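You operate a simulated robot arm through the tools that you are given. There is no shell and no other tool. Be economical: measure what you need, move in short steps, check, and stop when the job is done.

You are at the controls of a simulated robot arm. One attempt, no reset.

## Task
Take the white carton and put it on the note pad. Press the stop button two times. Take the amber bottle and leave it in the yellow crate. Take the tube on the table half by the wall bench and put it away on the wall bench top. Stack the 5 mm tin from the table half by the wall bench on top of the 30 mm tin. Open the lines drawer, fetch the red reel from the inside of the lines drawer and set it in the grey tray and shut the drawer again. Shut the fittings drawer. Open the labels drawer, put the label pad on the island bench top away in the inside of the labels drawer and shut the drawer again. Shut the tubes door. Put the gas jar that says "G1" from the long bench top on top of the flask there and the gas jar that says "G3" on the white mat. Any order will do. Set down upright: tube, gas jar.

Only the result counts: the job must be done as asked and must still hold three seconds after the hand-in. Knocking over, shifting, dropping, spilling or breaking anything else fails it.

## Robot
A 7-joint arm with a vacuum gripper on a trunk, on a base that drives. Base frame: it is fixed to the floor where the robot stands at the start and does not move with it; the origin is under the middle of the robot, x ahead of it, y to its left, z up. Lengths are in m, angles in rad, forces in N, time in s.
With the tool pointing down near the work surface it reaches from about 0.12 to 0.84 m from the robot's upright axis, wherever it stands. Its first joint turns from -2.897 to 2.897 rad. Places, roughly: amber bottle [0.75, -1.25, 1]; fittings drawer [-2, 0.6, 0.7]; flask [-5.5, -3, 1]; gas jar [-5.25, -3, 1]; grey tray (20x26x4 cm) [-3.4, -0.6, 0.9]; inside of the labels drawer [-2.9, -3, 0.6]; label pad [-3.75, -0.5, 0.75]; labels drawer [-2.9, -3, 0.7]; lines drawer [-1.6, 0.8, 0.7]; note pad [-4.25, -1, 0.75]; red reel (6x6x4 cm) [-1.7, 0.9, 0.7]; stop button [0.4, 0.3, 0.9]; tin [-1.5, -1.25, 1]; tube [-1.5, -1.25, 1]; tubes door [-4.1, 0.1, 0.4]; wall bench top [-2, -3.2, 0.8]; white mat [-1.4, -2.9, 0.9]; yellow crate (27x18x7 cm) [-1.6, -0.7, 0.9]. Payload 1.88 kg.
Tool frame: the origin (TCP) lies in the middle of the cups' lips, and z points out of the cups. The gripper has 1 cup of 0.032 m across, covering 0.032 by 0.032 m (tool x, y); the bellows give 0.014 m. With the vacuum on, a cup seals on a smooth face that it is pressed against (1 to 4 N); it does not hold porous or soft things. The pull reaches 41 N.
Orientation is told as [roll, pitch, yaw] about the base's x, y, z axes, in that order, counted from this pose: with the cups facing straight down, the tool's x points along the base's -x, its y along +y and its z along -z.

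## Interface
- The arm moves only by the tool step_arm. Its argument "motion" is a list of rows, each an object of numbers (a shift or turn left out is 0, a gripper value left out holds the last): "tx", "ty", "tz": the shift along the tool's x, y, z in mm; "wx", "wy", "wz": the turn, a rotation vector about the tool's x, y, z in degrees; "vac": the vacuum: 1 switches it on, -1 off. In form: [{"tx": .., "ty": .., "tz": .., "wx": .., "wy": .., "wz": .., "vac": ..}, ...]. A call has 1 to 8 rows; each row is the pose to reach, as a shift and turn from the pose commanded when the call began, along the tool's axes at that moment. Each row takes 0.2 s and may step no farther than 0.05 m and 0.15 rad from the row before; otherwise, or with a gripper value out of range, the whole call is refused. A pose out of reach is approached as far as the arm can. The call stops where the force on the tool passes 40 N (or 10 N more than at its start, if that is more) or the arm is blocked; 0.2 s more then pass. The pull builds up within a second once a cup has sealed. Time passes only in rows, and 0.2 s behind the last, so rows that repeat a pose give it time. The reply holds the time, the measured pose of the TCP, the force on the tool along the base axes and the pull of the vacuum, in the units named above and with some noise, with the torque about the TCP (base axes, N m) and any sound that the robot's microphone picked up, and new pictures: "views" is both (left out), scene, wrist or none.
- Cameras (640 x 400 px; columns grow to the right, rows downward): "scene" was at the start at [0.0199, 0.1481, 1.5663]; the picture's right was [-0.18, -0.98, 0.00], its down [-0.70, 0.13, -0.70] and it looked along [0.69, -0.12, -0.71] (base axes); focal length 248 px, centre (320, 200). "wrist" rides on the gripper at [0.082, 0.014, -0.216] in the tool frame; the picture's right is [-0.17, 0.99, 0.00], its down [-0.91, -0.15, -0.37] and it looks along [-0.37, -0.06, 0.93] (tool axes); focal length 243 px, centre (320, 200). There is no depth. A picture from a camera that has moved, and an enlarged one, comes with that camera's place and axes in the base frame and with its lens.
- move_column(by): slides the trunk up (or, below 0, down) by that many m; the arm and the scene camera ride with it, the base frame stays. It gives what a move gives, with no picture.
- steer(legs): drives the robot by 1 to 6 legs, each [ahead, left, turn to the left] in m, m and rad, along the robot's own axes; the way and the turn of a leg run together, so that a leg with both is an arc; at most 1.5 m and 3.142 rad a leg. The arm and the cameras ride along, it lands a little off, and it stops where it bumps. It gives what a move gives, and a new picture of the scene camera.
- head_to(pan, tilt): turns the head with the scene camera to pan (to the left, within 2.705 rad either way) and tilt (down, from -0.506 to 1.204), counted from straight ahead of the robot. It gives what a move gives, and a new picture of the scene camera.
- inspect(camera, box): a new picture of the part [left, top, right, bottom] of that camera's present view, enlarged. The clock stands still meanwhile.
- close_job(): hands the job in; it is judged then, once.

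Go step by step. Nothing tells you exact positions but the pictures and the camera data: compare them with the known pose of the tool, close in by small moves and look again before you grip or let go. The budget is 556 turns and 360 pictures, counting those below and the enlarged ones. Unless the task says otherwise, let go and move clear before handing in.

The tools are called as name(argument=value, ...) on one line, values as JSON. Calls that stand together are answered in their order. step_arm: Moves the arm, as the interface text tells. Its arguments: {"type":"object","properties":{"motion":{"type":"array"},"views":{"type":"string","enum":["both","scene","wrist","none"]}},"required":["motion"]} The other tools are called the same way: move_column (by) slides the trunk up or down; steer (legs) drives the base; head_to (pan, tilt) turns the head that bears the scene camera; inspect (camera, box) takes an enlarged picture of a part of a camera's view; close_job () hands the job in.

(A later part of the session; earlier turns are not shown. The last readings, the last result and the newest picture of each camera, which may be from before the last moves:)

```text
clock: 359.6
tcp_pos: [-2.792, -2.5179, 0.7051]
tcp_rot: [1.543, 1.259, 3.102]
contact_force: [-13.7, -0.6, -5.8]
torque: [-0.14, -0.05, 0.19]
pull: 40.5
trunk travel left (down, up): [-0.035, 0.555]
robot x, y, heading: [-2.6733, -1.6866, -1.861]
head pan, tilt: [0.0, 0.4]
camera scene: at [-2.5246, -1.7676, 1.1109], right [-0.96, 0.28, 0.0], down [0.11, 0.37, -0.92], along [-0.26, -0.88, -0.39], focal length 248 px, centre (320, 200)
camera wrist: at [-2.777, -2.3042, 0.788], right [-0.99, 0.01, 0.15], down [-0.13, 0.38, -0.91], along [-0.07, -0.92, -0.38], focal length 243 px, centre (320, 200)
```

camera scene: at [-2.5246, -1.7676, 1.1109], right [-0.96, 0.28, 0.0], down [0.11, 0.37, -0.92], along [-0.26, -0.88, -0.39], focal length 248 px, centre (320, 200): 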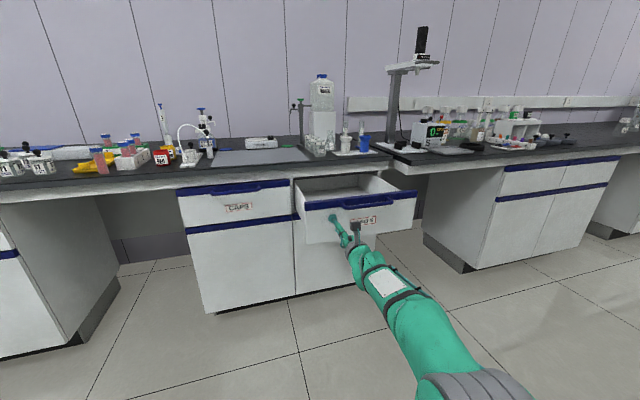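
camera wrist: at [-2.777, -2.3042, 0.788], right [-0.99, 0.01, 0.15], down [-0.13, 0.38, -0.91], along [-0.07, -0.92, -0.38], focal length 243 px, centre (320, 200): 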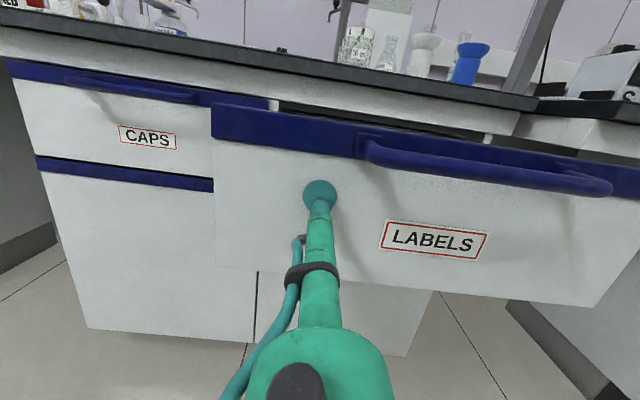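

The drawer is about 27 cm open. I'll release, back away, and look toward the island for the label pad.

step_arm(motion=[{"vac": -1}, {"tz": 0}, {"tz": 0}, {"tz": -5}, {"tz": -20}, {"tz": -60}], views="none")

steer(legs=[[-0.25, 0, 0]])

head_to(pan=-1.7, tilt=0.4)

```text
clock: 361.2
tcp_pos: [-2.7932, -2.4664, 0.6419]
tcp_rot: [1.27, 1.263, 2.844]
contact_force: [0.3, -0.2, 0.9]
torque: [0.1, 0.03, -0.01]
pull: 0.1
trunk travel left (down, up): [-0.035, 0.555]
robot x, y, heading: [-2.6752, -1.69, -1.859]
head pan, tilt: [0.0, 0.4]
stopped in row 6: the arm was blocked; the commanded pose is now the measured one
```

```text
clock: 363.0
tcp_pos: [-2.7187, -2.228, 0.6438]
tcp_rot: [1.276, 1.264, 2.853]
contact_force: [0.1, -0.6, 0.2]
torque: [0.01, -0.02, 0.01]
pull: 0.0
trunk travel left (down, up): [-0.035, 0.555]
robot x, y, heading: [-2.6015, -1.4458, -1.852]
head pan, tilt: [0.0, 0.4]
camera scene: at [-2.4567, -1.534, 1.1106], right [-0.96, 0.28, 0.0], down [0.11, 0.38, -0.92], along [-0.26, -0.88, -0.4], focal length 248 px, centre (320, 200)
```

scene: 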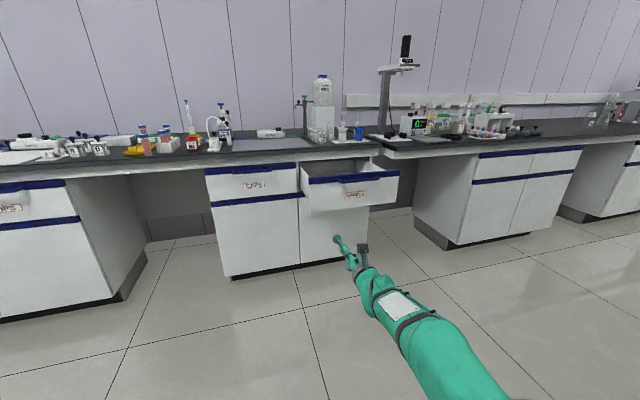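

```text
clock: 364.7
tcp_pos: [-2.7191, -2.2264, 0.6432]
tcp_rot: [1.273, 1.263, 2.851]
contact_force: [-0.5, 0.5, 1.1]
torque: [0.01, 0.0, -0.01]
pull: 0.1
trunk travel left (down, up): [-0.035, 0.555]
robot x, y, heading: [-2.6016, -1.4475, -1.857]
head pan, tilt: [-1.7, 0.4]
camera scene: at [-2.5154, -1.4077, 1.1113], right [0.4, 0.92, 0.01], down [0.36, -0.15, -0.92], along [-0.84, 0.37, -0.39], focal length 248 px, centre (320, 200)
```

scene: 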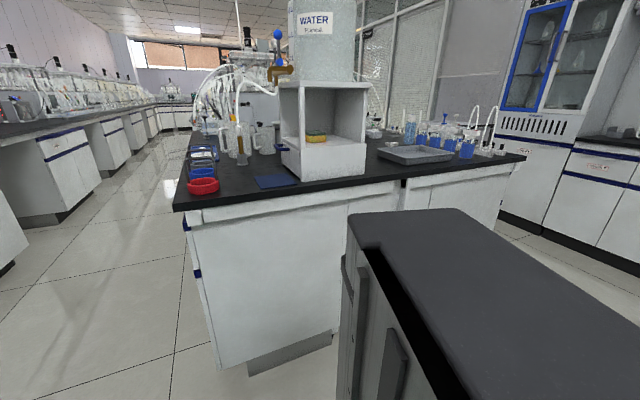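

The labels drawer stays open; I see the grey tray on the island's end. Next I'll do the other drawers (lines and fittings) at the window bench. First raise the trunk and retract the arm for safe turning.

move_column(by=0.5)

step_arm(motion=[{"tz": -40}, {"tz": -80}, {"tz": -120}, {"tz": -160}, {"tz": -200}, {"tz": -240}], views="none")

```text
refused: 0.5 is not a number from -0.4 to 0.4
```

```text
clock: 365.3
tcp_pos: [-2.7152, -2.1552, 0.5064]
tcp_rot: [0.645, 1.194, 2.263]
contact_force: [0.2, -0.4, 0.5]
torque: [0.01, -0.03, 0.04]
pull: 0.1
trunk travel left (down, up): [-0.035, 0.555]
robot x, y, heading: [-2.6004, -1.4474, -1.854]
head pan, tilt: [-1.7, 0.4]
stopped in row 2: the arm was blocked; the commanded pose is now the measured one
```

move_column(by=0.4)

step_arm(motion=[{"tx": 40, "ty": 12, "tz": -20}, {"tx": 80, "ty": 24, "tz": -40}, {"tx": 120, "ty": 36, "tz": -60}, {"tx": 160, "ty": 48, "tz": -80}, {"tx": 200, "ty": 60, "tz": -100}], views="none")

```text
clock: 369.1
tcp_pos: [-2.7137, -2.1543, 0.9183]
tcp_rot: [0.684, 1.2, 2.301]
contact_force: [0.2, 1.3, 0.5]
torque: [0.02, -0.02, -0.01]
pull: 0.0
trunk travel left (down, up): [-0.435, 0.155]
robot x, y, heading: [-2.5998, -1.4439, -1.853]
head pan, tilt: [-1.7, 0.4]
```

```text
clock: 370.3
tcp_pos: [-2.7292, -2.1158, 1.1455]
tcp_rot: [0.687, 1.202, 2.296]
contact_force: [-0.9, -0.7, -0.5]
torque: [-0.04, 0.02, 0.0]
pull: 0.1
trunk travel left (down, up): [-0.435, 0.155]
robot x, y, heading: [-2.6011, -1.4457, -1.856]
head pan, tilt: [-1.7, 0.4]
```

Now tilting down toward vertical.

step_arm(motion=[{"wx": 1.9, "wy": -7.8}, {"wx": 3.8, "wy": -15.6}, {"wx": 5.7, "wy": -23.4}, {"wx": 7.6, "wy": -31.2}, {"wx": 9.5, "wy": -39}, {"wx": 11.4, "wy": -46.8}, {"wx": 13.3, "wy": -54.6}, {"wx": 15.2, "wy": -62.4}], views="none")

step_arm(motion=[{"wx": 1.9, "wy": -7.8}], views="none")

```text
clock: 372.1
tcp_pos: [-2.7247, -2.1182, 1.1456]
tcp_rot: [0.04, 0.16, 1.825]
contact_force: [0.2, 0.8, 0.7]
torque: [-0.02, 0.01, 0.0]
pull: 0.0
trunk travel left (down, up): [-0.435, 0.155]
robot x, y, heading: [-2.6034, -1.4447, -1.857]
head pan, tilt: [-1.7, 0.4]
```

```text
clock: 372.5
tcp_pos: [-2.7239, -2.1181, 1.1431]
tcp_rot: [0.007, 0.025, 1.818]
contact_force: [-0.4, -0.5, 0.1]
torque: [0.04, -0.01, 0.01]
pull: 0.1
trunk travel left (down, up): [-0.435, 0.155]
robot x, y, heading: [-2.6004, -1.4469, -1.849]
head pan, tilt: [-1.7, 0.4]
```

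step_arm(motion=[{"tx": -43, "ty": -16, "tz": -8}, {"tx": -86, "ty": -32, "tz": -16}, {"tx": -129, "ty": -48, "tz": -24}, {"tx": -172, "ty": -65, "tz": -32}, {"tx": -215, "ty": -81, "tz": -40}, {"tx": -258, "ty": -97, "tz": -48}, {"tx": -301, "ty": -113, "tz": -56}, {"tx": -340, "ty": -130, "tz": -60}], views="none")

steer(legs=[[0, 0, 1.7], [0, 0, 1.72]])

head_to(pan=0.2, tilt=0.4)

```text
clock: 374.3
tcp_pos: [-2.6813, -1.752, 1.1947]
tcp_rot: [0.008, 0.024, 1.82]
contact_force: [0.0, 0.4, -0.4]
torque: [0.03, -0.01, -0.03]
pull: 0.1
trunk travel left (down, up): [-0.435, 0.155]
robot x, y, heading: [-2.6021, -1.4476, -1.847]
head pan, tilt: [-1.7, 0.4]
```

```text
clock: 382.9
tcp_pos: [-2.6, -1.1308, 1.1953]
tcp_rot: [0.009, 0.024, -1.068]
contact_force: [-0.6, 0.2, -0.2]
torque: [0.0, 0.01, 0.0]
pull: 0.1
trunk travel left (down, up): [-0.435, 0.155]
robot x, y, heading: [-2.6005, -1.4474, 1.541]
head pan, tilt: [-1.7, 0.4]
camera scene: at [-2.6754, -1.5184, 1.5109], right [-0.16, -0.99, 0.0], down [-0.38, 0.06, -0.92], along [0.91, -0.15, -0.39], focal length 248 px, centre (320, 200)
```

scene: 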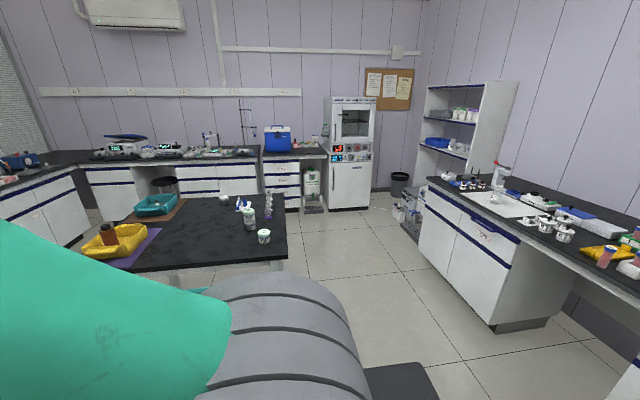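

```text
clock: 384.8
tcp_pos: [-2.6002, -1.1308, 1.1949]
tcp_rot: [0.009, 0.024, -1.069]
contact_force: [-0.1, -0.9, -0.5]
torque: [0.0, 0.02, 0.0]
pull: 0.1
trunk travel left (down, up): [-0.435, 0.155]
robot x, y, heading: [-2.6044, -1.4461, 1.541]
head pan, tilt: [0.201, 0.4]
camera scene: at [-2.7826, -1.4124, 1.5109], right [0.99, 0.17, 0.0], down [0.07, -0.38, -0.92], along [-0.16, 0.91, -0.39], focal length 248 px, centre (320, 200)
```

scene: 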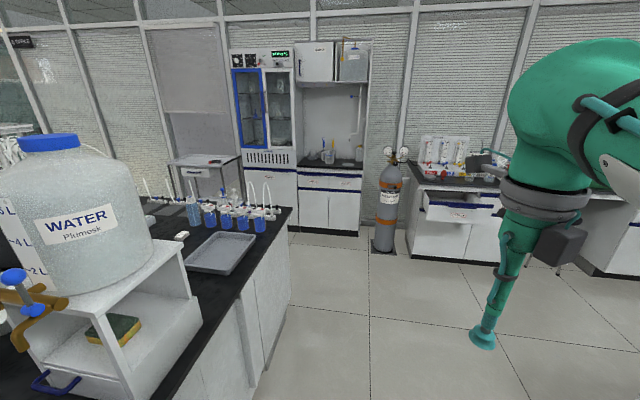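

The open fittings drawer is visible on the window bench. I'll drive north between the table and the island and look at the drawers.

steer(legs=[[1.1, 0, 0]])

head_to(pan=-0.5, tilt=0.55)

```text
clock: 390.5
tcp_pos: [-2.5811, -0.0214, 1.1957]
tcp_rot: [0.009, 0.023, -1.053]
contact_force: [0.3, 0.7, -0.6]
torque: [-0.01, 0.01, 0.01]
pull: 0.1
trunk travel left (down, up): [-0.435, 0.155]
robot x, y, heading: [-2.5788, -0.3394, 1.558]
head pan, tilt: [0.201, 0.4]
camera scene: at [-2.7597, -0.306, 1.5109], right [0.98, 0.19, 0.0], down [0.07, -0.38, -0.92], along [-0.17, 0.91, -0.39], focal length 248 px, centre (320, 200)
```

scene: 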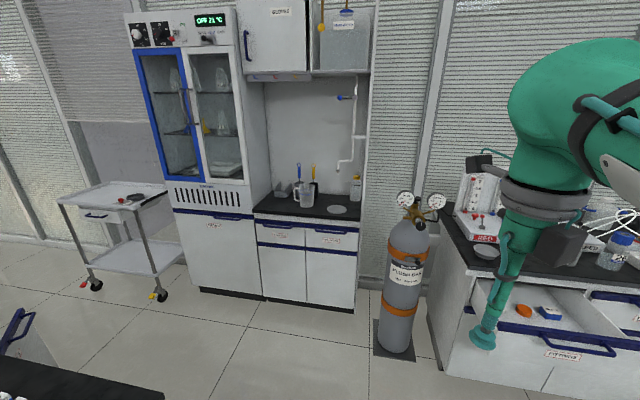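

```text
clock: 391.6
tcp_pos: [-2.5814, -0.0214, 1.1947]
tcp_rot: [0.009, 0.025, -1.053]
contact_force: [0.0, -0.3, 0.6]
torque: [-0.01, 0.01, 0.0]
pull: 0.1
trunk travel left (down, up): [-0.435, 0.155]
robot x, y, heading: [-2.5829, -0.3383, 1.556]
head pan, tilt: [-0.499, 0.55]
camera scene: at [-2.6985, -0.3186, 1.4972], right [0.87, -0.49, 0.0], down [-0.26, -0.46, -0.85], along [0.42, 0.74, -0.52], focal length 248 px, centre (320, 200)
```

scene: 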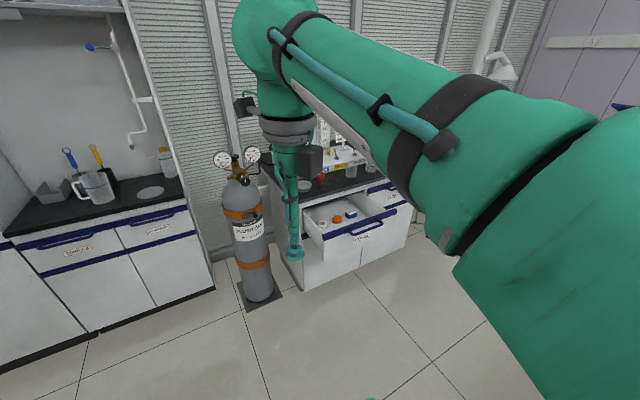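

I'll slide right to stand in front of the drawers and look down at them.

steer(legs=[[0.08, -0.72, 0]])

head_to(pan=0.15, tilt=0.75)

```text
clock: 395.5
tcp_pos: [-1.8701, 0.0538, 1.1954]
tcp_rot: [0.007, 0.025, -1.045]
contact_force: [0.7, 0.2, -0.7]
torque: [0.01, 0.02, -0.01]
pull: 0.0
trunk travel left (down, up): [-0.435, 0.155]
robot x, y, heading: [-1.8641, -0.2665, 1.564]
head pan, tilt: [-0.499, 0.55]
camera scene: at [-1.9851, -0.2455, 1.4972], right [0.88, -0.48, 0.0], down [-0.25, -0.46, -0.85], along [0.41, 0.75, -0.52], focal length 248 px, centre (320, 200)
```

scene: 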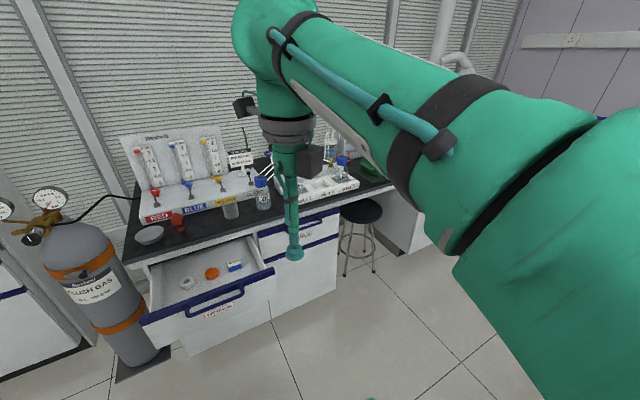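

```text
clock: 396.5
tcp_pos: [-1.8705, 0.0521, 1.195]
tcp_rot: [0.009, 0.023, -1.044]
contact_force: [-0.2, 0.9, 0.6]
torque: [0.0, 0.01, 0.0]
pull: 0.1
trunk travel left (down, up): [-0.435, 0.155]
robot x, y, heading: [-1.8664, -0.2665, 1.564]
head pan, tilt: [0.15, 0.75]
camera scene: at [-2.0403, -0.2421, 1.4799], right [0.99, 0.14, 0.0], down [0.1, -0.67, -0.73], along [-0.11, 0.72, -0.68], focal length 248 px, centre (320, 200)
```

scene: 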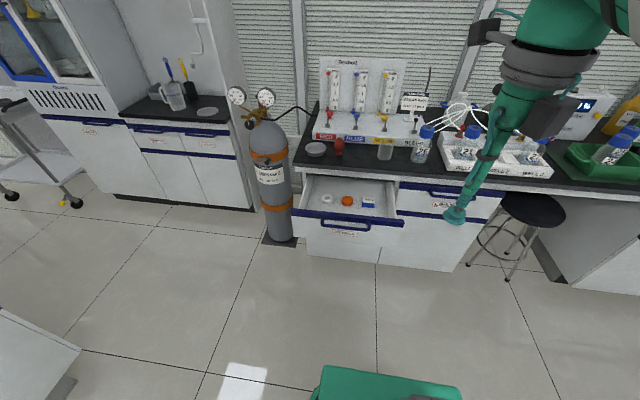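

Fittings drawer: front at y≈0.43, x -2.25…-1.815. Lines drawer: closed, face near y≈0.65, x -1.81…-1.38. I'll position the base for pushing the fittings drawer with a horizontal tool.

steer(legs=[[-0.37, 0.46, 0], [0, 0, -0.42]])

step_arm(motion=[{"wy": -1.4, "tx": 40, "ty": 13}, {"wy": -1.4, "tx": 80, "ty": 26}, {"wy": -1.4, "tx": 120, "ty": 39}, {"wy": -1.4, "tx": 160, "ty": 52}, {"wy": -1.4, "tx": 200, "ty": 65}, {"wy": -1.4, "tx": 225, "ty": 75, "tz": -40}], views="none")

```text
clock: 401.1
tcp_pos: [-2.2047, -0.3479, 1.1948]
tcp_rot: [0.008, 0.025, -1.456]
contact_force: [-0.6, -0.4, -0.3]
torque: [0.01, -0.01, 0.01]
pull: 0.0
trunk travel left (down, up): [-0.435, 0.155]
robot x, y, heading: [-2.3287, -0.642, 1.151]
head pan, tilt: [0.15, 0.75]
camera scene: at [-2.478, -0.55, 1.4798], right [0.96, -0.26, 0.0], down [-0.18, -0.66, -0.73], along [0.19, 0.71, -0.68], focal length 248 px, centre (320, 200)
```

scene: 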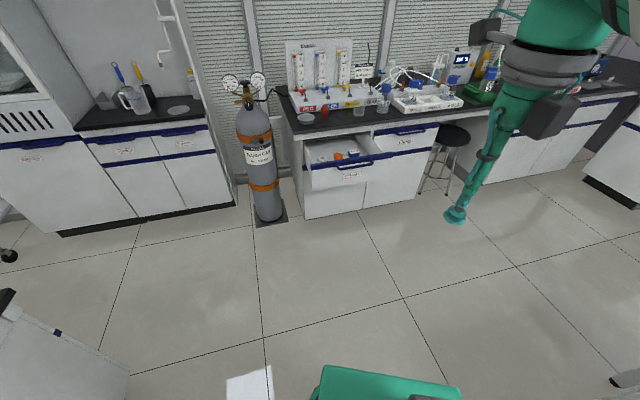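

```text
clock: 402.5
tcp_pos: [-2.1556, -0.1146, 1.2421]
tcp_rot: [0.008, -0.003, -1.453]
contact_force: [0.4, 0.8, -0.8]
torque: [-0.03, 0.03, 0.02]
pull: 0.0
trunk travel left (down, up): [-0.435, 0.155]
robot x, y, heading: [-2.323, -0.6418, 1.16]
head pan, tilt: [0.15, 0.75]
```

step_arm(motion=[{"tx": 18, "ty": 2, "tz": -34, "wx": -0.9, "wy": 7.6}, {"tx": 36, "ty": 4, "tz": -68, "wx": -1.8, "wy": 15.2}, {"tx": 54, "ty": 6, "tz": -102, "wx": -2.7, "wy": 22.8}, {"tx": 72, "ty": 9, "tz": -136, "wx": -3.6, "wy": 30.4}, {"tx": 90, "ty": 11, "tz": -170, "wx": -4.5, "wy": 38}, {"tx": 109, "ty": 13, "tz": -204, "wx": -5.4, "wy": 45.6}], views="none")

move_column(by=-0.2)

step_arm(motion=[{"tx": 32, "ty": 4, "tz": -12, "wx": -0.9, "wy": 7.5}, {"tx": 64, "ty": 8, "tz": -23, "wx": -1.8, "wy": 15}, {"tx": 96, "ty": 11, "tz": -35, "wx": -2.7, "wy": 22.5}, {"tx": 128, "ty": 15, "tz": -46, "wx": -3.6, "wy": 30}, {"tx": 160, "ty": 19, "tz": -58, "wx": -4.4, "wy": 37}], views="none")

move_column(by=-0.2)

```text
clock: 403.9
tcp_pos: [-2.1584, -0.0075, 1.4462]
tcp_rot: [0.131, 0.796, -1.394]
contact_force: [0.0, 0.6, 0.0]
torque: [-0.02, 0.01, -0.01]
pull: 0.0
trunk travel left (down, up): [-0.435, 0.155]
robot x, y, heading: [-2.3282, -0.6403, 1.151]
head pan, tilt: [0.15, 0.75]
```

```text
clock: 406.1
tcp_pos: [-2.1588, -0.007, 1.2456]
tcp_rot: [0.133, 0.794, -1.397]
contact_force: [0.5, 0.4, -0.1]
torque: [-0.01, -0.02, -0.01]
pull: 0.1
trunk travel left (down, up): [-0.235, 0.355]
robot x, y, heading: [-2.3271, -0.6434, 1.158]
head pan, tilt: [0.15, 0.75]
```

```text
clock: 407.3
tcp_pos: [-2.1574, 0.0637, 1.4017]
tcp_rot: [0.825, 1.4, -0.743]
contact_force: [0.5, 0.1, -1.0]
torque: [-0.03, -0.02, 0.01]
pull: 0.0
trunk travel left (down, up): [-0.235, 0.355]
robot x, y, heading: [-2.3287, -0.6402, 1.157]
head pan, tilt: [0.15, 0.75]
```

```text
clock: 409.5
tcp_pos: [-2.1587, 0.0637, 1.2013]
tcp_rot: [0.817, 1.399, -0.751]
contact_force: [0.0, 0.4, -0.1]
torque: [0.04, 0.03, 0.01]
pull: 0.0
trunk travel left (down, up): [-0.035, 0.555]
robot x, y, heading: [-2.3287, -0.6364, 1.159]
head pan, tilt: [0.15, 0.75]
```

The arm is horizontal again. I'll go down and forward to just before the fittings drawer front.

step_arm(motion=[{"tx": -34, "ty": 5, "tz": 25}, {"tx": -68, "ty": 10, "tz": 50}, {"tx": -102, "ty": 15, "tz": 76}, {"tx": -135, "ty": 20, "tz": 101}, {"tx": -169, "ty": 24, "tz": 126}, {"tx": -203, "ty": 29, "tz": 151}, {"tx": -237, "ty": 34, "tz": 176}], views="none")

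step_arm(motion=[{"tx": -30, "ty": 5, "tz": 23}, {"tx": -60, "ty": 10, "tz": 45}, {"tx": -90, "ty": 15, "tz": 68}, {"tx": -120, "ty": 19, "tz": 90}, {"tx": -150, "ty": 24, "tz": 113}, {"tx": -180, "ty": 29, "tz": 135}])

```text
clock: 411.1
tcp_pos: [-2.0953, 0.2123, 0.9531]
tcp_rot: [0.831, 1.4, -0.734]
contact_force: [-0.2, -0.4, 0.6]
torque: [-0.08, 0.03, 0.0]
pull: 0.1
trunk travel left (down, up): [-0.035, 0.555]
robot x, y, heading: [-2.3246, -0.6387, 1.155]
head pan, tilt: [0.15, 0.75]
```

```text
clock: 412.5
tcp_pos: [-2.0435, 0.324, 0.7642]
tcp_rot: [0.825, 1.4, -0.741]
contact_force: [-0.5, -0.8, 0.1]
torque: [-0.15, 0.01, -0.01]
pull: 0.0
trunk travel left (down, up): [-0.035, 0.555]
robot x, y, heading: [-2.3226, -0.6397, 1.153]
head pan, tilt: [0.15, 0.75]
camera scene: at [-2.478, -0.5501, 1.0799], right [0.96, -0.26, 0.0], down [-0.18, -0.66, -0.73], along [0.19, 0.71, -0.68], focal length 248 px, centre (320, 200)
camera wrist: at [-2.0407, 0.1182, 0.872], right [1.0, -0.01, -0.04], down [-0.04, -0.48, -0.88], along [-0.01, 0.88, -0.48], focal length 243 px, centre (320, 200)
```

scene: 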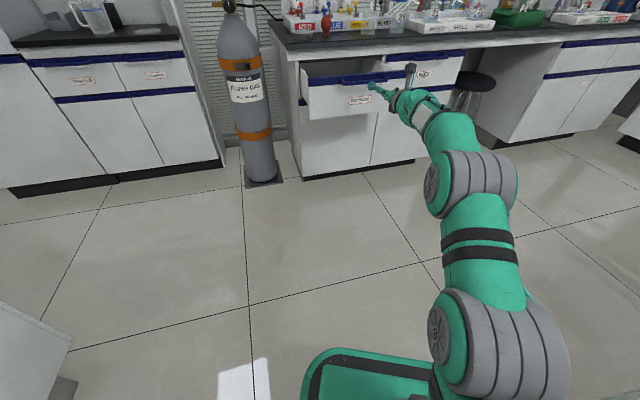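
wrist: 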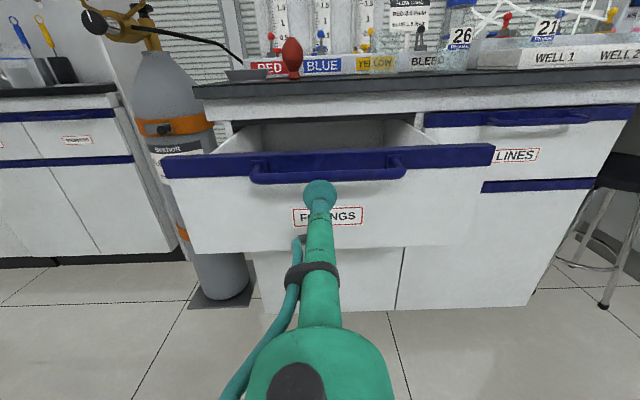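

Clear view of FITTINGS. I'll lower to z≈0.69, below the handle, then push forward.

step_arm(motion=[{"tx": -37, "ty": -5, "tz": 4}, {"tx": -74, "ty": -9, "tz": 9}, {"tx": -74, "ty": -9, "tz": 40}, {"tx": -74, "ty": -9, "tz": 75}, {"tx": -74, "ty": -9, "tz": 105}], views="wrist")

```text
clock: 413.7
tcp_pos: [-2.0405, 0.4202, 0.6665]
tcp_rot: [0.773, 1.394, -0.794]
contact_force: [-0.2, -0.1, -1.7]
torque: [0.39, 0.02, 0.08]
pull: 0.0
trunk travel left (down, up): [-0.035, 0.555]
robot x, y, heading: [-2.327, -0.6418, 1.152]
head pan, tilt: [0.15, 0.75]
camera wrist: at [-2.0377, 0.216, 0.7762], right [1.0, -0.01, -0.04], down [-0.04, -0.49, -0.87], along [-0.01, 0.87, -0.49], focal length 243 px, centre (320, 200)
```

wrist: 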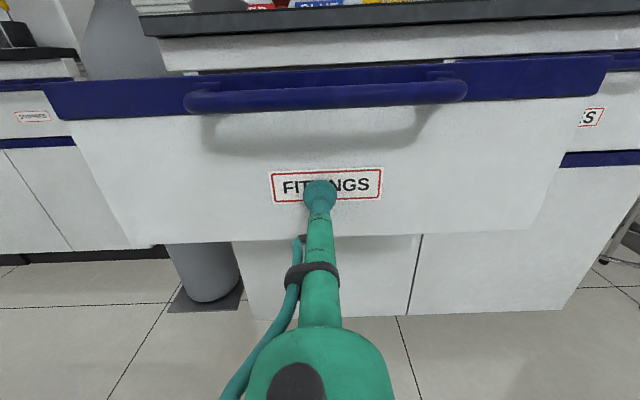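

I'm at the face. I'll push by driving the base gently in +y.

steer(legs=[[0.137, 0.061, 0]])

```text
clock: 415.1
tcp_pos: [-2.0396, 0.5699, 0.6747]
tcp_rot: [0.816, 1.397, -0.752]
contact_force: [-1.3, -0.2, 0.9]
torque: [0.0, 0.01, 0.03]
pull: 0.0
trunk travel left (down, up): [-0.035, 0.555]
robot x, y, heading: [-2.3268, -0.4927, 1.152]
head pan, tilt: [0.15, 0.75]
camera scene: at [-2.4764, -0.3988, 1.0798], right [0.96, -0.26, 0.0], down [-0.18, -0.66, -0.73], along [0.19, 0.71, -0.68], focal length 248 px, centre (320, 200)
```

scene: 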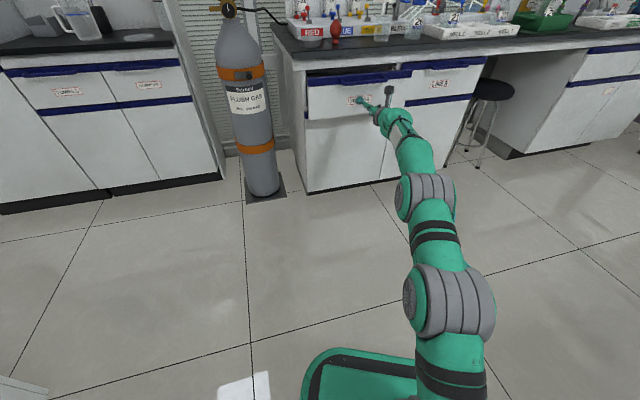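

Nearly shut. A bit more.

steer(legs=[[0.064, 0.028, 0]])

```text
clock: 416.1
tcp_pos: [-2.0376, 0.6411, 0.6757]
tcp_rot: [0.817, 1.397, -0.752]
contact_force: [0.8, 0.5, -0.2]
torque: [0.01, -0.01, 0.01]
pull: 0.1
trunk travel left (down, up): [-0.035, 0.555]
robot x, y, heading: [-2.3185, -0.4148, 1.153]
head pan, tilt: [0.15, 0.75]
camera scene: at [-2.4752, -0.3286, 1.0798], right [0.96, -0.26, 0.0], down [-0.18, -0.66, -0.73], along [0.19, 0.71, -0.68], focal length 248 px, centre (320, 200)
```

scene: 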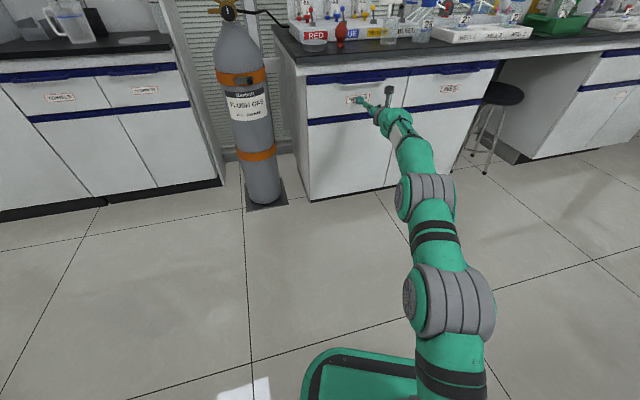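

Looks almost flush. I'll finish the push with the arm until I feel resistance.

step_arm(motion=[{"tz": 8, "tx": 1}, {"tz": 16, "tx": 2}, {"tz": 24, "tx": 3}, {"tz": 30, "tx": 3.5}], views="wrist")

```text
clock: 417.1
tcp_pos: [-2.039, 0.6712, 0.6747]
tcp_rot: [0.816, 1.398, -0.754]
contact_force: [0.8, -1.8, -0.8]
torque: [-0.01, -0.01, 0.02]
pull: 0.1
trunk travel left (down, up): [-0.035, 0.555]
robot x, y, heading: [-2.3222, -0.4184, 1.156]
head pan, tilt: [0.15, 0.75]
camera wrist: at [-2.0358, 0.466, 0.7824], right [1.0, -0.01, -0.04], down [-0.04, -0.48, -0.88], along [-0.01, 0.88, -0.48], focal length 243 px, centre (320, 200)
```

wrist: 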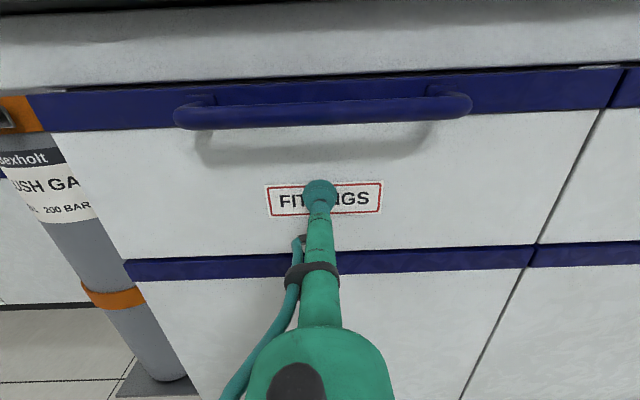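

step_arm(motion=[{"tz": 6, "tx": 1}, {"tz": 12, "tx": 1.5}, {"tz": 18, "tx": 2}], views="none")

```text
clock: 417.9
tcp_pos: [-2.0398, 0.6721, 0.6751]
tcp_rot: [0.818, 1.399, -0.751]
contact_force: [0.3, -1.2, -0.4]
torque: [0.04, 0.02, -0.01]
pull: 0.0
out of reach, approached as far as the arm can: row 1, 2, 3
trunk travel left (down, up): [-0.035, 0.555]
robot x, y, heading: [-2.3217, -0.4198, 1.155]
head pan, tilt: [0.15, 0.75]
```

steer(legs=[[0.028, 0.012, 0]])

inspect(camera="wrist", box=[400, 40, 640, 280])

```text
clock: 418.7
tcp_pos: [-2.0375, 0.6841, 0.6761]
tcp_rot: [0.815, 1.394, -0.751]
contact_force: [-8.1, -35.7, -0.4]
torque: [0.18, 0.04, -0.27]
pull: 0.0
trunk travel left (down, up): [-0.035, 0.555]
robot x, y, heading: [-2.3248, -0.405, 1.155]
head pan, tilt: [0.15, 0.75]
stopped in leg 1: the force on the tool passed its limit at 141 N (the readings are from after the stop); the commanded pose is now the measured one
camera scene: at [-2.4755, -0.3161, 1.08], right [0.96, -0.26, 0.0], down [-0.18, -0.66, -0.73], along [0.19, 0.71, -0.68], focal length 248 px, centre (320, 200)
```

scene: 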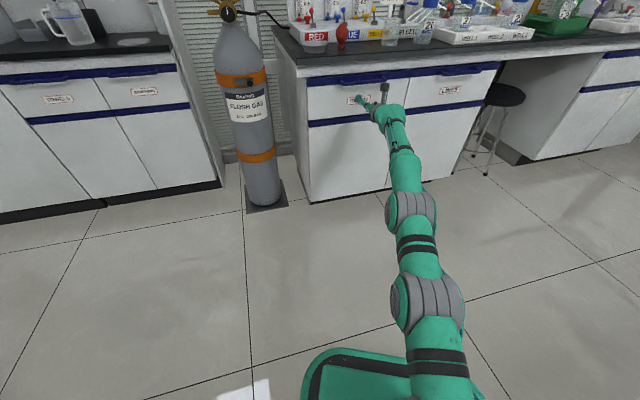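

```text
1.67 times, centred on (520, 160) of wrist
camera zoom: at [-2.0346, 0.4785, 0.7835], right [1.0, 0.0, -0.04], down [-0.03, -0.48, -0.87], along [-0.01, 0.87, -0.48], focal length 404 px, centre (-13, 267)
```

zoom: 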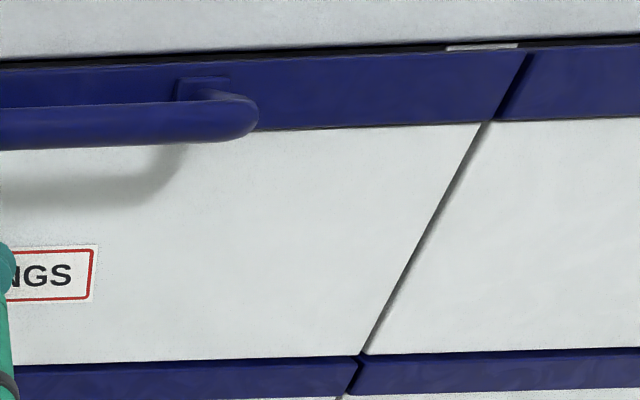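

The fittings drawer is firmly shut and flush. I'll back off, level the tool, and shift to the LINES drawer.

step_arm(motion=[{"tz": -20, "tx": -2}, {"tz": -50, "tx": -5}, {"tz": -75, "tx": -8}, {"tz": -75, "tx": -8, "wx": -0.8, "wy": 6.4}], views="none")

steer(legs=[[0.135, -0.305, 0]])

inspect(camera="wrist", box=[0, 0, 640, 400])

```text
clock: 419.7
tcp_pos: [-2.0375, 0.6102, 0.6777]
tcp_rot: [1.516, 1.441, -0.053]
contact_force: [-1.3, -0.2, 1.0]
torque: [-0.24, 0.0, -0.02]
pull: 0.0
trunk travel left (down, up): [-0.035, 0.555]
robot x, y, heading: [-2.3252, -0.4066, 1.149]
head pan, tilt: [0.15, 0.75]
```

```text
clock: 421.9
tcp_pos: [-1.7112, 0.6161, 0.6736]
tcp_rot: [1.484, 1.442, -0.081]
contact_force: [-0.4, -0.7, 0.6]
torque: [0.0, -0.02, 0.02]
pull: 0.0
trunk travel left (down, up): [-0.035, 0.555]
robot x, y, heading: [-1.9949, -0.3989, 1.158]
head pan, tilt: [0.15, 0.75]
camera scene: at [-2.145, -0.309, 1.0798], right [0.97, -0.26, 0.0], down [-0.18, -0.66, -0.73], along [0.19, 0.71, -0.68], focal length 248 px, centre (320, 200)
```

scene: 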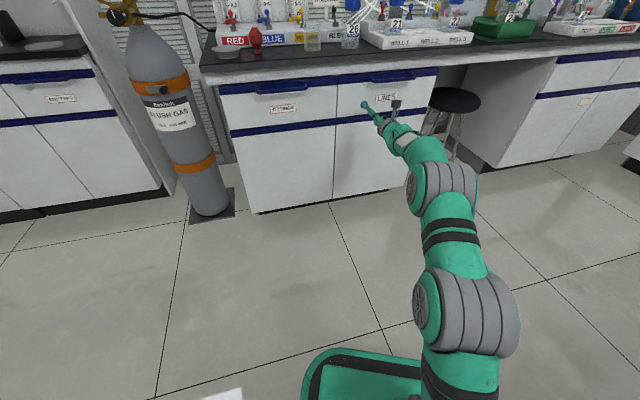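

```text
1.00 times, centred on (320, 200) of wrist (not enlarged: the box is as wide or as high as the picture)
camera zoom: at [-1.7063, 0.4011, 0.7599], right [1.0, 0.0, -0.04], down [-0.03, -0.39, -0.92], along [-0.02, 0.92, -0.38], focal length 243 px, centre (320, 200)
```

zoom: 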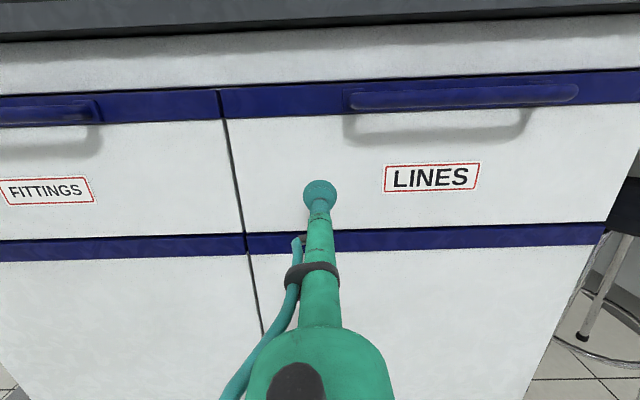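

Perfectly placed beside the LINES card. I'll advance with vacuum on.

step_arm(motion=[{"tz": 30, "vac": 1}, {"tz": 50}, {"tz": 60}, {"tz": 66}, {"tz": 70}], views="none")

```text
clock: 423.0
tcp_pos: [-1.7121, 0.6823, 0.6737]
tcp_rot: [1.483, 1.442, -0.08]
contact_force: [-4.9, -18.8, -1.2]
torque: [0.24, 0.12, -0.23]
pull: 40.7
trunk travel left (down, up): [-0.035, 0.555]
robot x, y, heading: [-1.9924, -0.4005, 1.158]
head pan, tilt: [0.15, 0.75]
stopped in row 5: the force on the tool passed its limit at 53 N (the readings are from after the stop); the commanded pose is now the measured one
```

Sealed. Now I'll pull the LINES drawer open.

step_arm(motion=[{"tz": -8}, {"tz": -20}, {"tz": -40}, {"tz": -65}, {"tz": -90}, {"tz": -115}, {"tz": -140}, {"tz": -165}], views="wrist")

```text
clock: 424.8
tcp_pos: [-1.7124, 0.5195, 0.6753]
tcp_rot: [1.471, 1.441, -0.091]
contact_force: [-11.6, 0.1, 1.5]
torque: [0.18, 0.23, -0.29]
pull: 40.9
trunk travel left (down, up): [-0.035, 0.555]
robot x, y, heading: [-1.9923, -0.3997, 1.159]
head pan, tilt: [0.15, 0.75]
camera wrist: at [-1.7069, 0.3038, 0.7595], right [1.0, 0.01, -0.04], down [-0.03, -0.39, -0.92], along [-0.02, 0.92, -0.39], focal length 243 px, centre (320, 200)
```

wrist: 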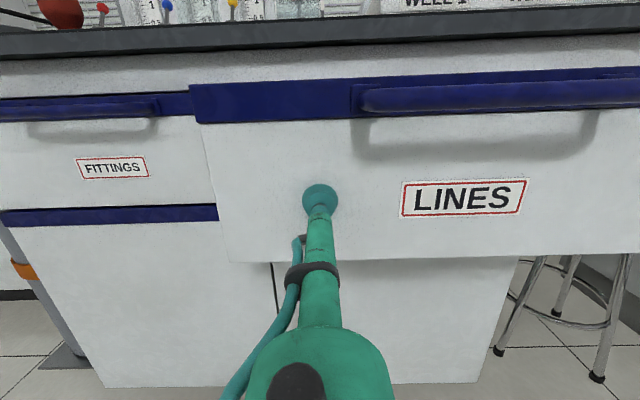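

step_arm(motion=[{"tz": -25}, {"tz": -50}, {"tz": -75}, {"tz": -100}, {"tz": -120}])

```text
clock: 426.0
tcp_pos: [-1.7104, 0.3991, 0.6741]
tcp_rot: [1.46, 1.44, -0.103]
contact_force: [-14.5, -1.1, -1.8]
torque: [0.13, -0.22, -0.27]
pull: 40.9
trunk travel left (down, up): [-0.035, 0.555]
robot x, y, heading: [-1.9927, -0.4011, 1.155]
head pan, tilt: [0.15, 0.75]
camera scene: at [-2.1458, -0.3098, 1.0797], right [0.97, -0.26, 0.0], down [-0.18, -0.66, -0.73], along [0.19, 0.71, -0.68], focal length 248 px, centre (320, 200)
camera wrist: at [-1.7055, 0.1833, 0.7597], right [1.0, 0.0, -0.04], down [-0.03, -0.39, -0.92], along [-0.02, 0.92, -0.39], focal length 243 px, centre (320, 200)
```

scene: 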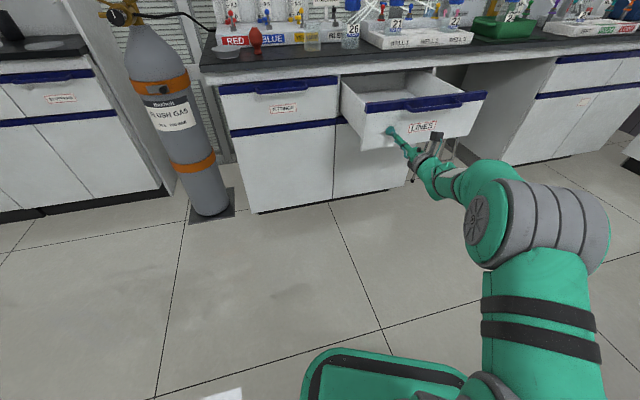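
wrist: 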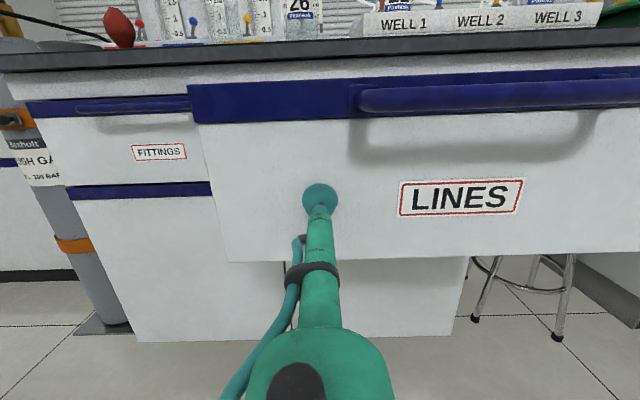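

The drawer is about 28 cm open. I'll release, back off, and raise the trunk to look inside.

step_arm(motion=[{"vac": -1}, {"tz": 0}, {"tz": 0}, {"tz": -4}], views="none")

steer(legs=[[-0.12, -0.05, 0]])

move_column(by=0.4)

head_to(pan=0.1, tilt=0.7)

```text
clock: 427.0
tcp_pos: [-1.7096, 0.3951, 0.6755]
tcp_rot: [1.475, 1.442, -0.09]
contact_force: [-0.5, 0.2, 0.2]
torque: [0.02, 0.01, -0.02]
pull: 0.1
trunk travel left (down, up): [-0.035, 0.555]
robot x, y, heading: [-1.996, -0.3997, 1.158]
head pan, tilt: [0.15, 0.75]
```

```text
clock: 428.3
tcp_pos: [-1.7141, 0.2668, 0.6751]
tcp_rot: [1.472, 1.443, -0.09]
contact_force: [-1.0, -0.4, -0.1]
torque: [0.02, 0.01, 0.02]
pull: 0.0
trunk travel left (down, up): [-0.035, 0.555]
robot x, y, heading: [-1.9952, -0.5309, 1.158]
head pan, tilt: [0.15, 0.75]
camera scene: at [-2.1472, -0.4394, 1.0798], right [0.97, -0.26, 0.0], down [-0.18, -0.66, -0.73], along [0.19, 0.71, -0.68], focal length 248 px, centre (320, 200)
```

scene: 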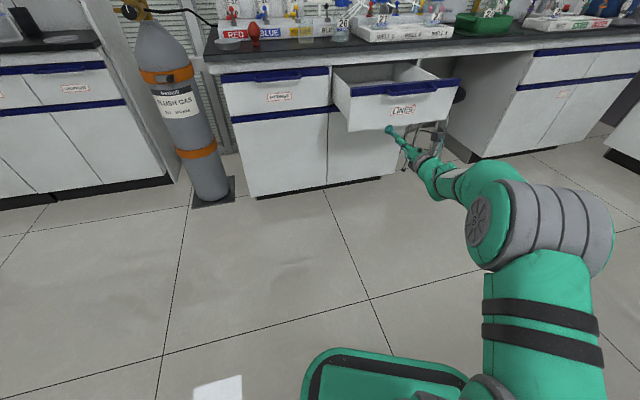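

```text
clock: 432.1
tcp_pos: [-1.713, 0.2656, 1.075]
tcp_rot: [1.471, 1.443, -0.093]
contact_force: [0.1, 1.1, 0.4]
torque: [-0.02, 0.01, -0.03]
pull: 0.1
trunk travel left (down, up): [-0.435, 0.155]
robot x, y, heading: [-1.9963, -0.5278, 1.158]
head pan, tilt: [0.15, 0.75]
```

```text
clock: 432.8
tcp_pos: [-1.7126, 0.2663, 1.0751]
tcp_rot: [1.472, 1.441, -0.092]
contact_force: [-0.8, -0.1, 0.0]
torque: [0.0, 0.04, 0.04]
pull: 0.0
trunk travel left (down, up): [-0.435, 0.155]
robot x, y, heading: [-1.9948, -0.5288, 1.161]
head pan, tilt: [0.099, 0.7]
camera scene: at [-2.1425, -0.4386, 1.4841], right [0.95, -0.31, 0.0], down [-0.2, -0.61, -0.76], along [0.23, 0.73, -0.64], focal length 248 px, centre (320, 200)
```

scene: 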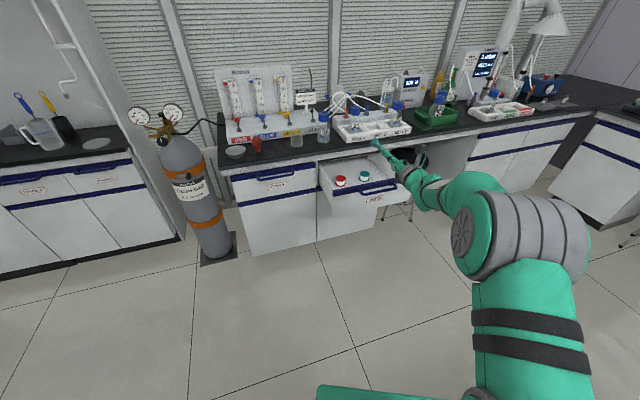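

I see the red reel inside the drawer. I'll raise the tool and swing it to vertical.

step_arm(motion=[{"tx": 45, "ty": 6, "tz": -20}, {"tx": 90, "ty": 12, "tz": -40}, {"tx": 135, "ty": 18, "tz": -60}, {"tx": 180, "ty": 23, "tz": -80}], views="none")

step_arm(motion=[{"wx": 1, "wy": -8.1}, {"wx": 2.1, "wy": -16.2}, {"wx": 3.1, "wy": -24.3}, {"wx": 4.2, "wy": -32.4}, {"wx": 5.3, "wy": -40.5}, {"wx": 6.3, "wy": -48.6}, {"wx": 7.4, "wy": -56.7}, {"wx": 8.4, "wy": -64.8}], views="none")

step_arm(motion=[{"wx": 1, "wy": -8.1}, {"wx": 2.1, "wy": -16.2}, {"wx": 3.1, "wy": -23.6}], views="none")

```text
clock: 433.8
tcp_pos: [-1.7135, 0.1868, 1.2573]
tcp_rot: [1.465, 1.442, -0.1]
contact_force: [-0.5, -0.5, -0.7]
torque: [-0.03, -0.01, 0.01]
pull: 0.1
trunk travel left (down, up): [-0.435, 0.155]
robot x, y, heading: [-1.9999, -0.5261, 1.158]
head pan, tilt: [0.099, 0.7]
```

```text
clock: 435.6
tcp_pos: [-1.7098, 0.1714, 1.2411]
tcp_rot: [0.055, 0.425, -1.427]
contact_force: [1.0, 1.7, -4.1]
torque: [0.07, 0.26, 0.1]
pull: 0.1
out of reach, approached as far as the arm can: row 8
trunk travel left (down, up): [-0.435, 0.155]
robot x, y, heading: [-1.994, -0.5263, 1.166]
head pan, tilt: [0.099, 0.7]
```

```text
clock: 436.4
tcp_pos: [-1.6921, 0.1078, 1.1376]
tcp_rot: [-0.002, 0.03, -1.436]
contact_force: [-0.8, 0.6, -0.5]
torque: [-0.21, 0.1, 0.04]
pull: 0.0
out of reach, approached as far as the arm can: row 1, 2, 3
trunk travel left (down, up): [-0.435, 0.155]
robot x, y, heading: [-1.993, -0.5254, 1.159]
head pan, tilt: [0.099, 0.7]
```

Vertical again. Now I'll zoom on the reel from both cameras.

inspect(camera="scene", box=[310, 150, 406, 210])

inspect(camera="wrist", box=[0, 0, 640, 400])

```text
6.67 times, centred on (358, 180) of scene
camera zoom: at [-2.1393, -0.433, 1.4836], right [0.95, -0.31, 0.0], down [-0.2, -0.62, -0.76], along [0.23, 0.73, -0.65], focal length 1654 px, centre (67, 333)
```

zoom: 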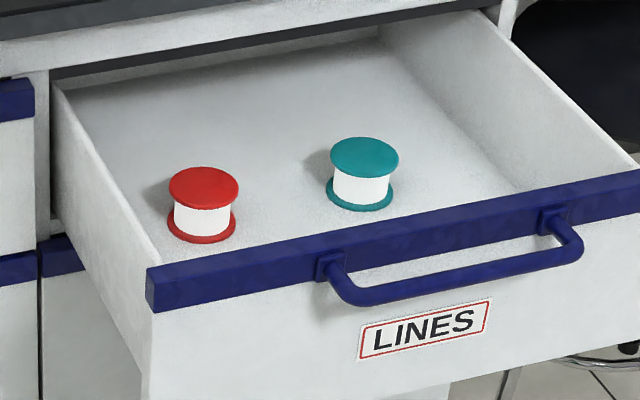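

```text
1.00 times, centred on (320, 200) of wrist (not enlarged: the box is as wide or as high as the picture)
camera zoom: at [-1.6872, 0.1844, 1.3548], right [1.0, -0.03, -0.01], down [-0.03, -0.94, 0.35], along [-0.02, -0.35, -0.94], focal length 243 px, centre (320, 200)
```

zoom: 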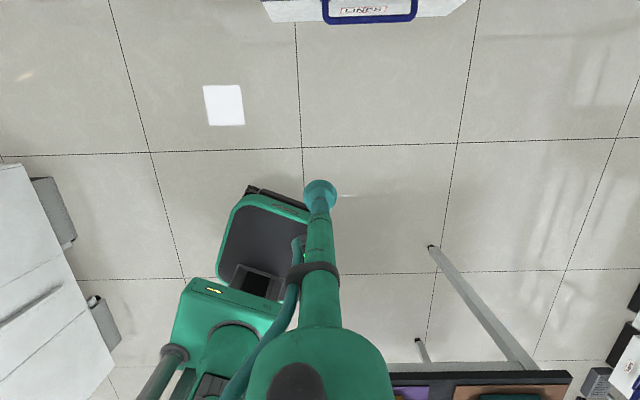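

The reel's top is at about [-1.686, 0.600, 0.695], close under the bench edge. I'll drive closer and first pull the drawer out further by hooking its front panel from the inside.

steer(legs=[[0.36, -0.06, 0], [0, 0, 0.3]])

head_to(pan=0.1, tilt=0.9)

```text
clock: 439.7
tcp_pos: [-1.704, 0.473, 1.1452]
tcp_rot: [0.006, 0.042, -1.124]
contact_force: [-0.5, -0.4, -0.3]
torque: [0.0, 0.0, 0.03]
pull: 0.1
trunk travel left (down, up): [-0.435, 0.155]
robot x, y, heading: [-1.796, -0.2207, 1.472]
head pan, tilt: [0.099, 0.7]
camera scene: at [-1.9647, -0.18, 1.4841], right [1.0, 0.0, 0.0], down [0.0, -0.64, -0.76], along [0.0, 0.76, -0.64], focal length 248 px, centre (320, 200)
```

scene: 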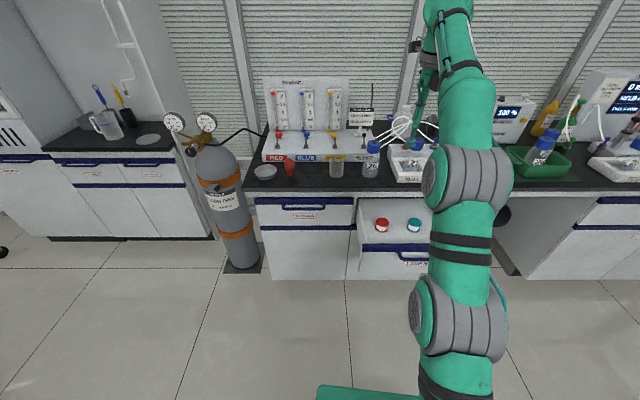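

```text
clock: 440.4
tcp_pos: [-1.7022, 0.4731, 1.1459]
tcp_rot: [0.006, 0.042, -1.126]
contact_force: [-0.1, 0.3, 0.0]
torque: [-0.01, 0.0, -0.04]
pull: 0.1
trunk travel left (down, up): [-0.435, 0.155]
robot x, y, heading: [-1.7946, -0.2225, 1.472]
head pan, tilt: [0.099, 0.901]
camera scene: at [-1.9648, -0.1894, 1.468], right [1.0, 0.0, 0.0], down [0.0, -0.78, -0.62], along [0.0, 0.62, -0.78], focal length 248 px, centre (320, 200)
```

scene: 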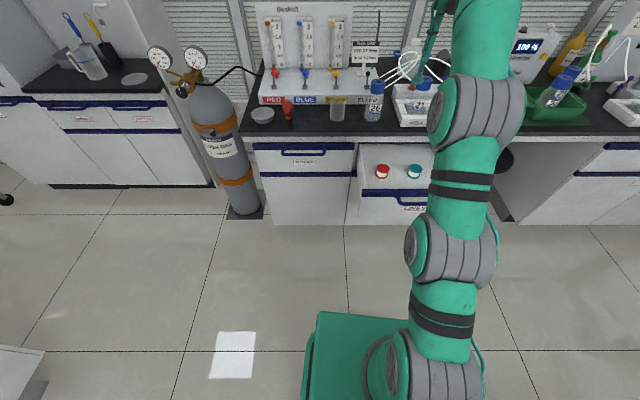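

The bench edge is right above the reel, so pulling out further is needed. I'll lower the tool inside the drawer just behind its front panel, between the reels.

step_arm(motion=[{"tx": -28, "ty": 38, "wy": -2.4}, {"tx": -56, "ty": 75, "wy": -2.4}, {"tx": -56, "ty": 75, "tz": 48, "wy": -2.4}, {"tx": -56, "ty": 75, "tz": 96, "wy": -2.4}, {"tx": -56, "ty": 75, "tz": 144, "wy": -2.4}, {"tx": -56, "ty": 75, "tz": 192, "wy": -2.4}, {"tx": -56, "ty": 75, "tz": 240, "wy": -2.4}, {"tx": -56, "ty": 75, "tz": 288, "wy": -2.4}])

```text
clock: 442.2
tcp_pos: [-1.6142, 0.4661, 0.8538]
tcp_rot: [0.006, 0.004, -1.124]
contact_force: [-0.2, 0.7, 0.2]
torque: [0.02, 0.03, -0.02]
pull: 0.0
trunk travel left (down, up): [-0.435, 0.155]
robot x, y, heading: [-1.7932, -0.2223, 1.47]
head pan, tilt: [0.099, 0.901]
camera scene: at [-1.9648, -0.1894, 1.468], right [1.0, 0.0, 0.0], down [0.0, -0.78, -0.62], along [0.0, 0.62, -0.78], focal length 248 px, centre (320, 200)
camera wrist: at [-1.6382, 0.5445, 1.0691], right [0.96, 0.28, 0.01], down [0.25, -0.89, 0.37], along [0.11, -0.36, -0.93], focal length 243 px, centre (320, 200)
```

scene: 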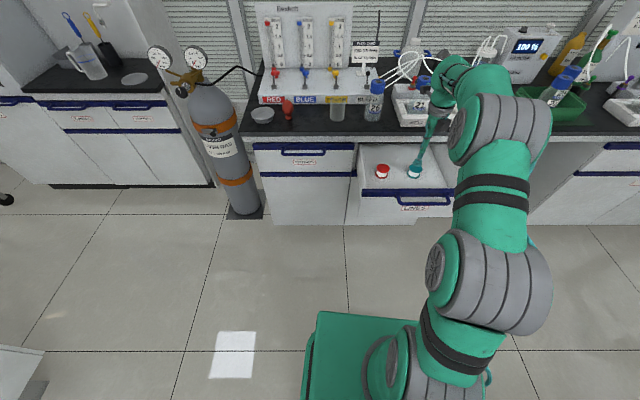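
wrist: 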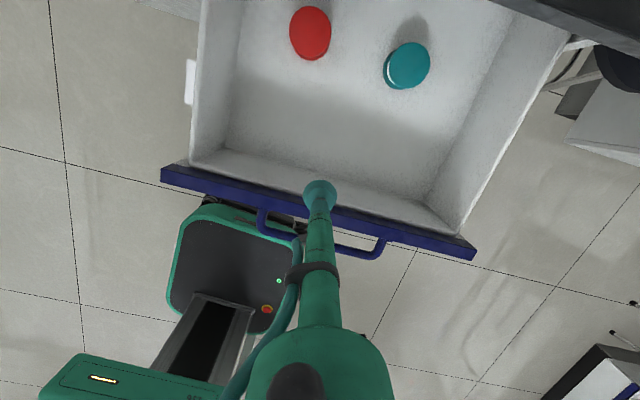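

The overhead view shows the cup will go down about 1.5 cm behind the front panel. I'll descend inside.

step_arm(motion=[{"tz": 40}, {"tz": 80}, {"tz": 115}, {"tz": 145}], views="wrist")

```text
clock: 443.2
tcp_pos: [-1.6153, 0.467, 0.7099]
tcp_rot: [0.004, 0.002, -1.126]
contact_force: [0.1, 0.7, -0.1]
torque: [0.01, 0.03, 0.0]
pull: 0.0
trunk travel left (down, up): [-0.435, 0.155]
robot x, y, heading: [-1.7987, -0.2213, 1.47]
head pan, tilt: [0.099, 0.901]
camera wrist: at [-1.6379, 0.5463, 0.9257], right [0.96, 0.27, 0.01], down [0.25, -0.89, 0.37], along [0.11, -0.36, -0.93], focal length 243 px, centre (320, 200)
```

wrist: 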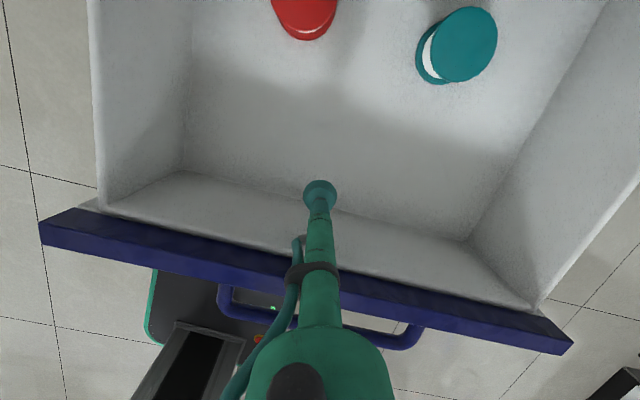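

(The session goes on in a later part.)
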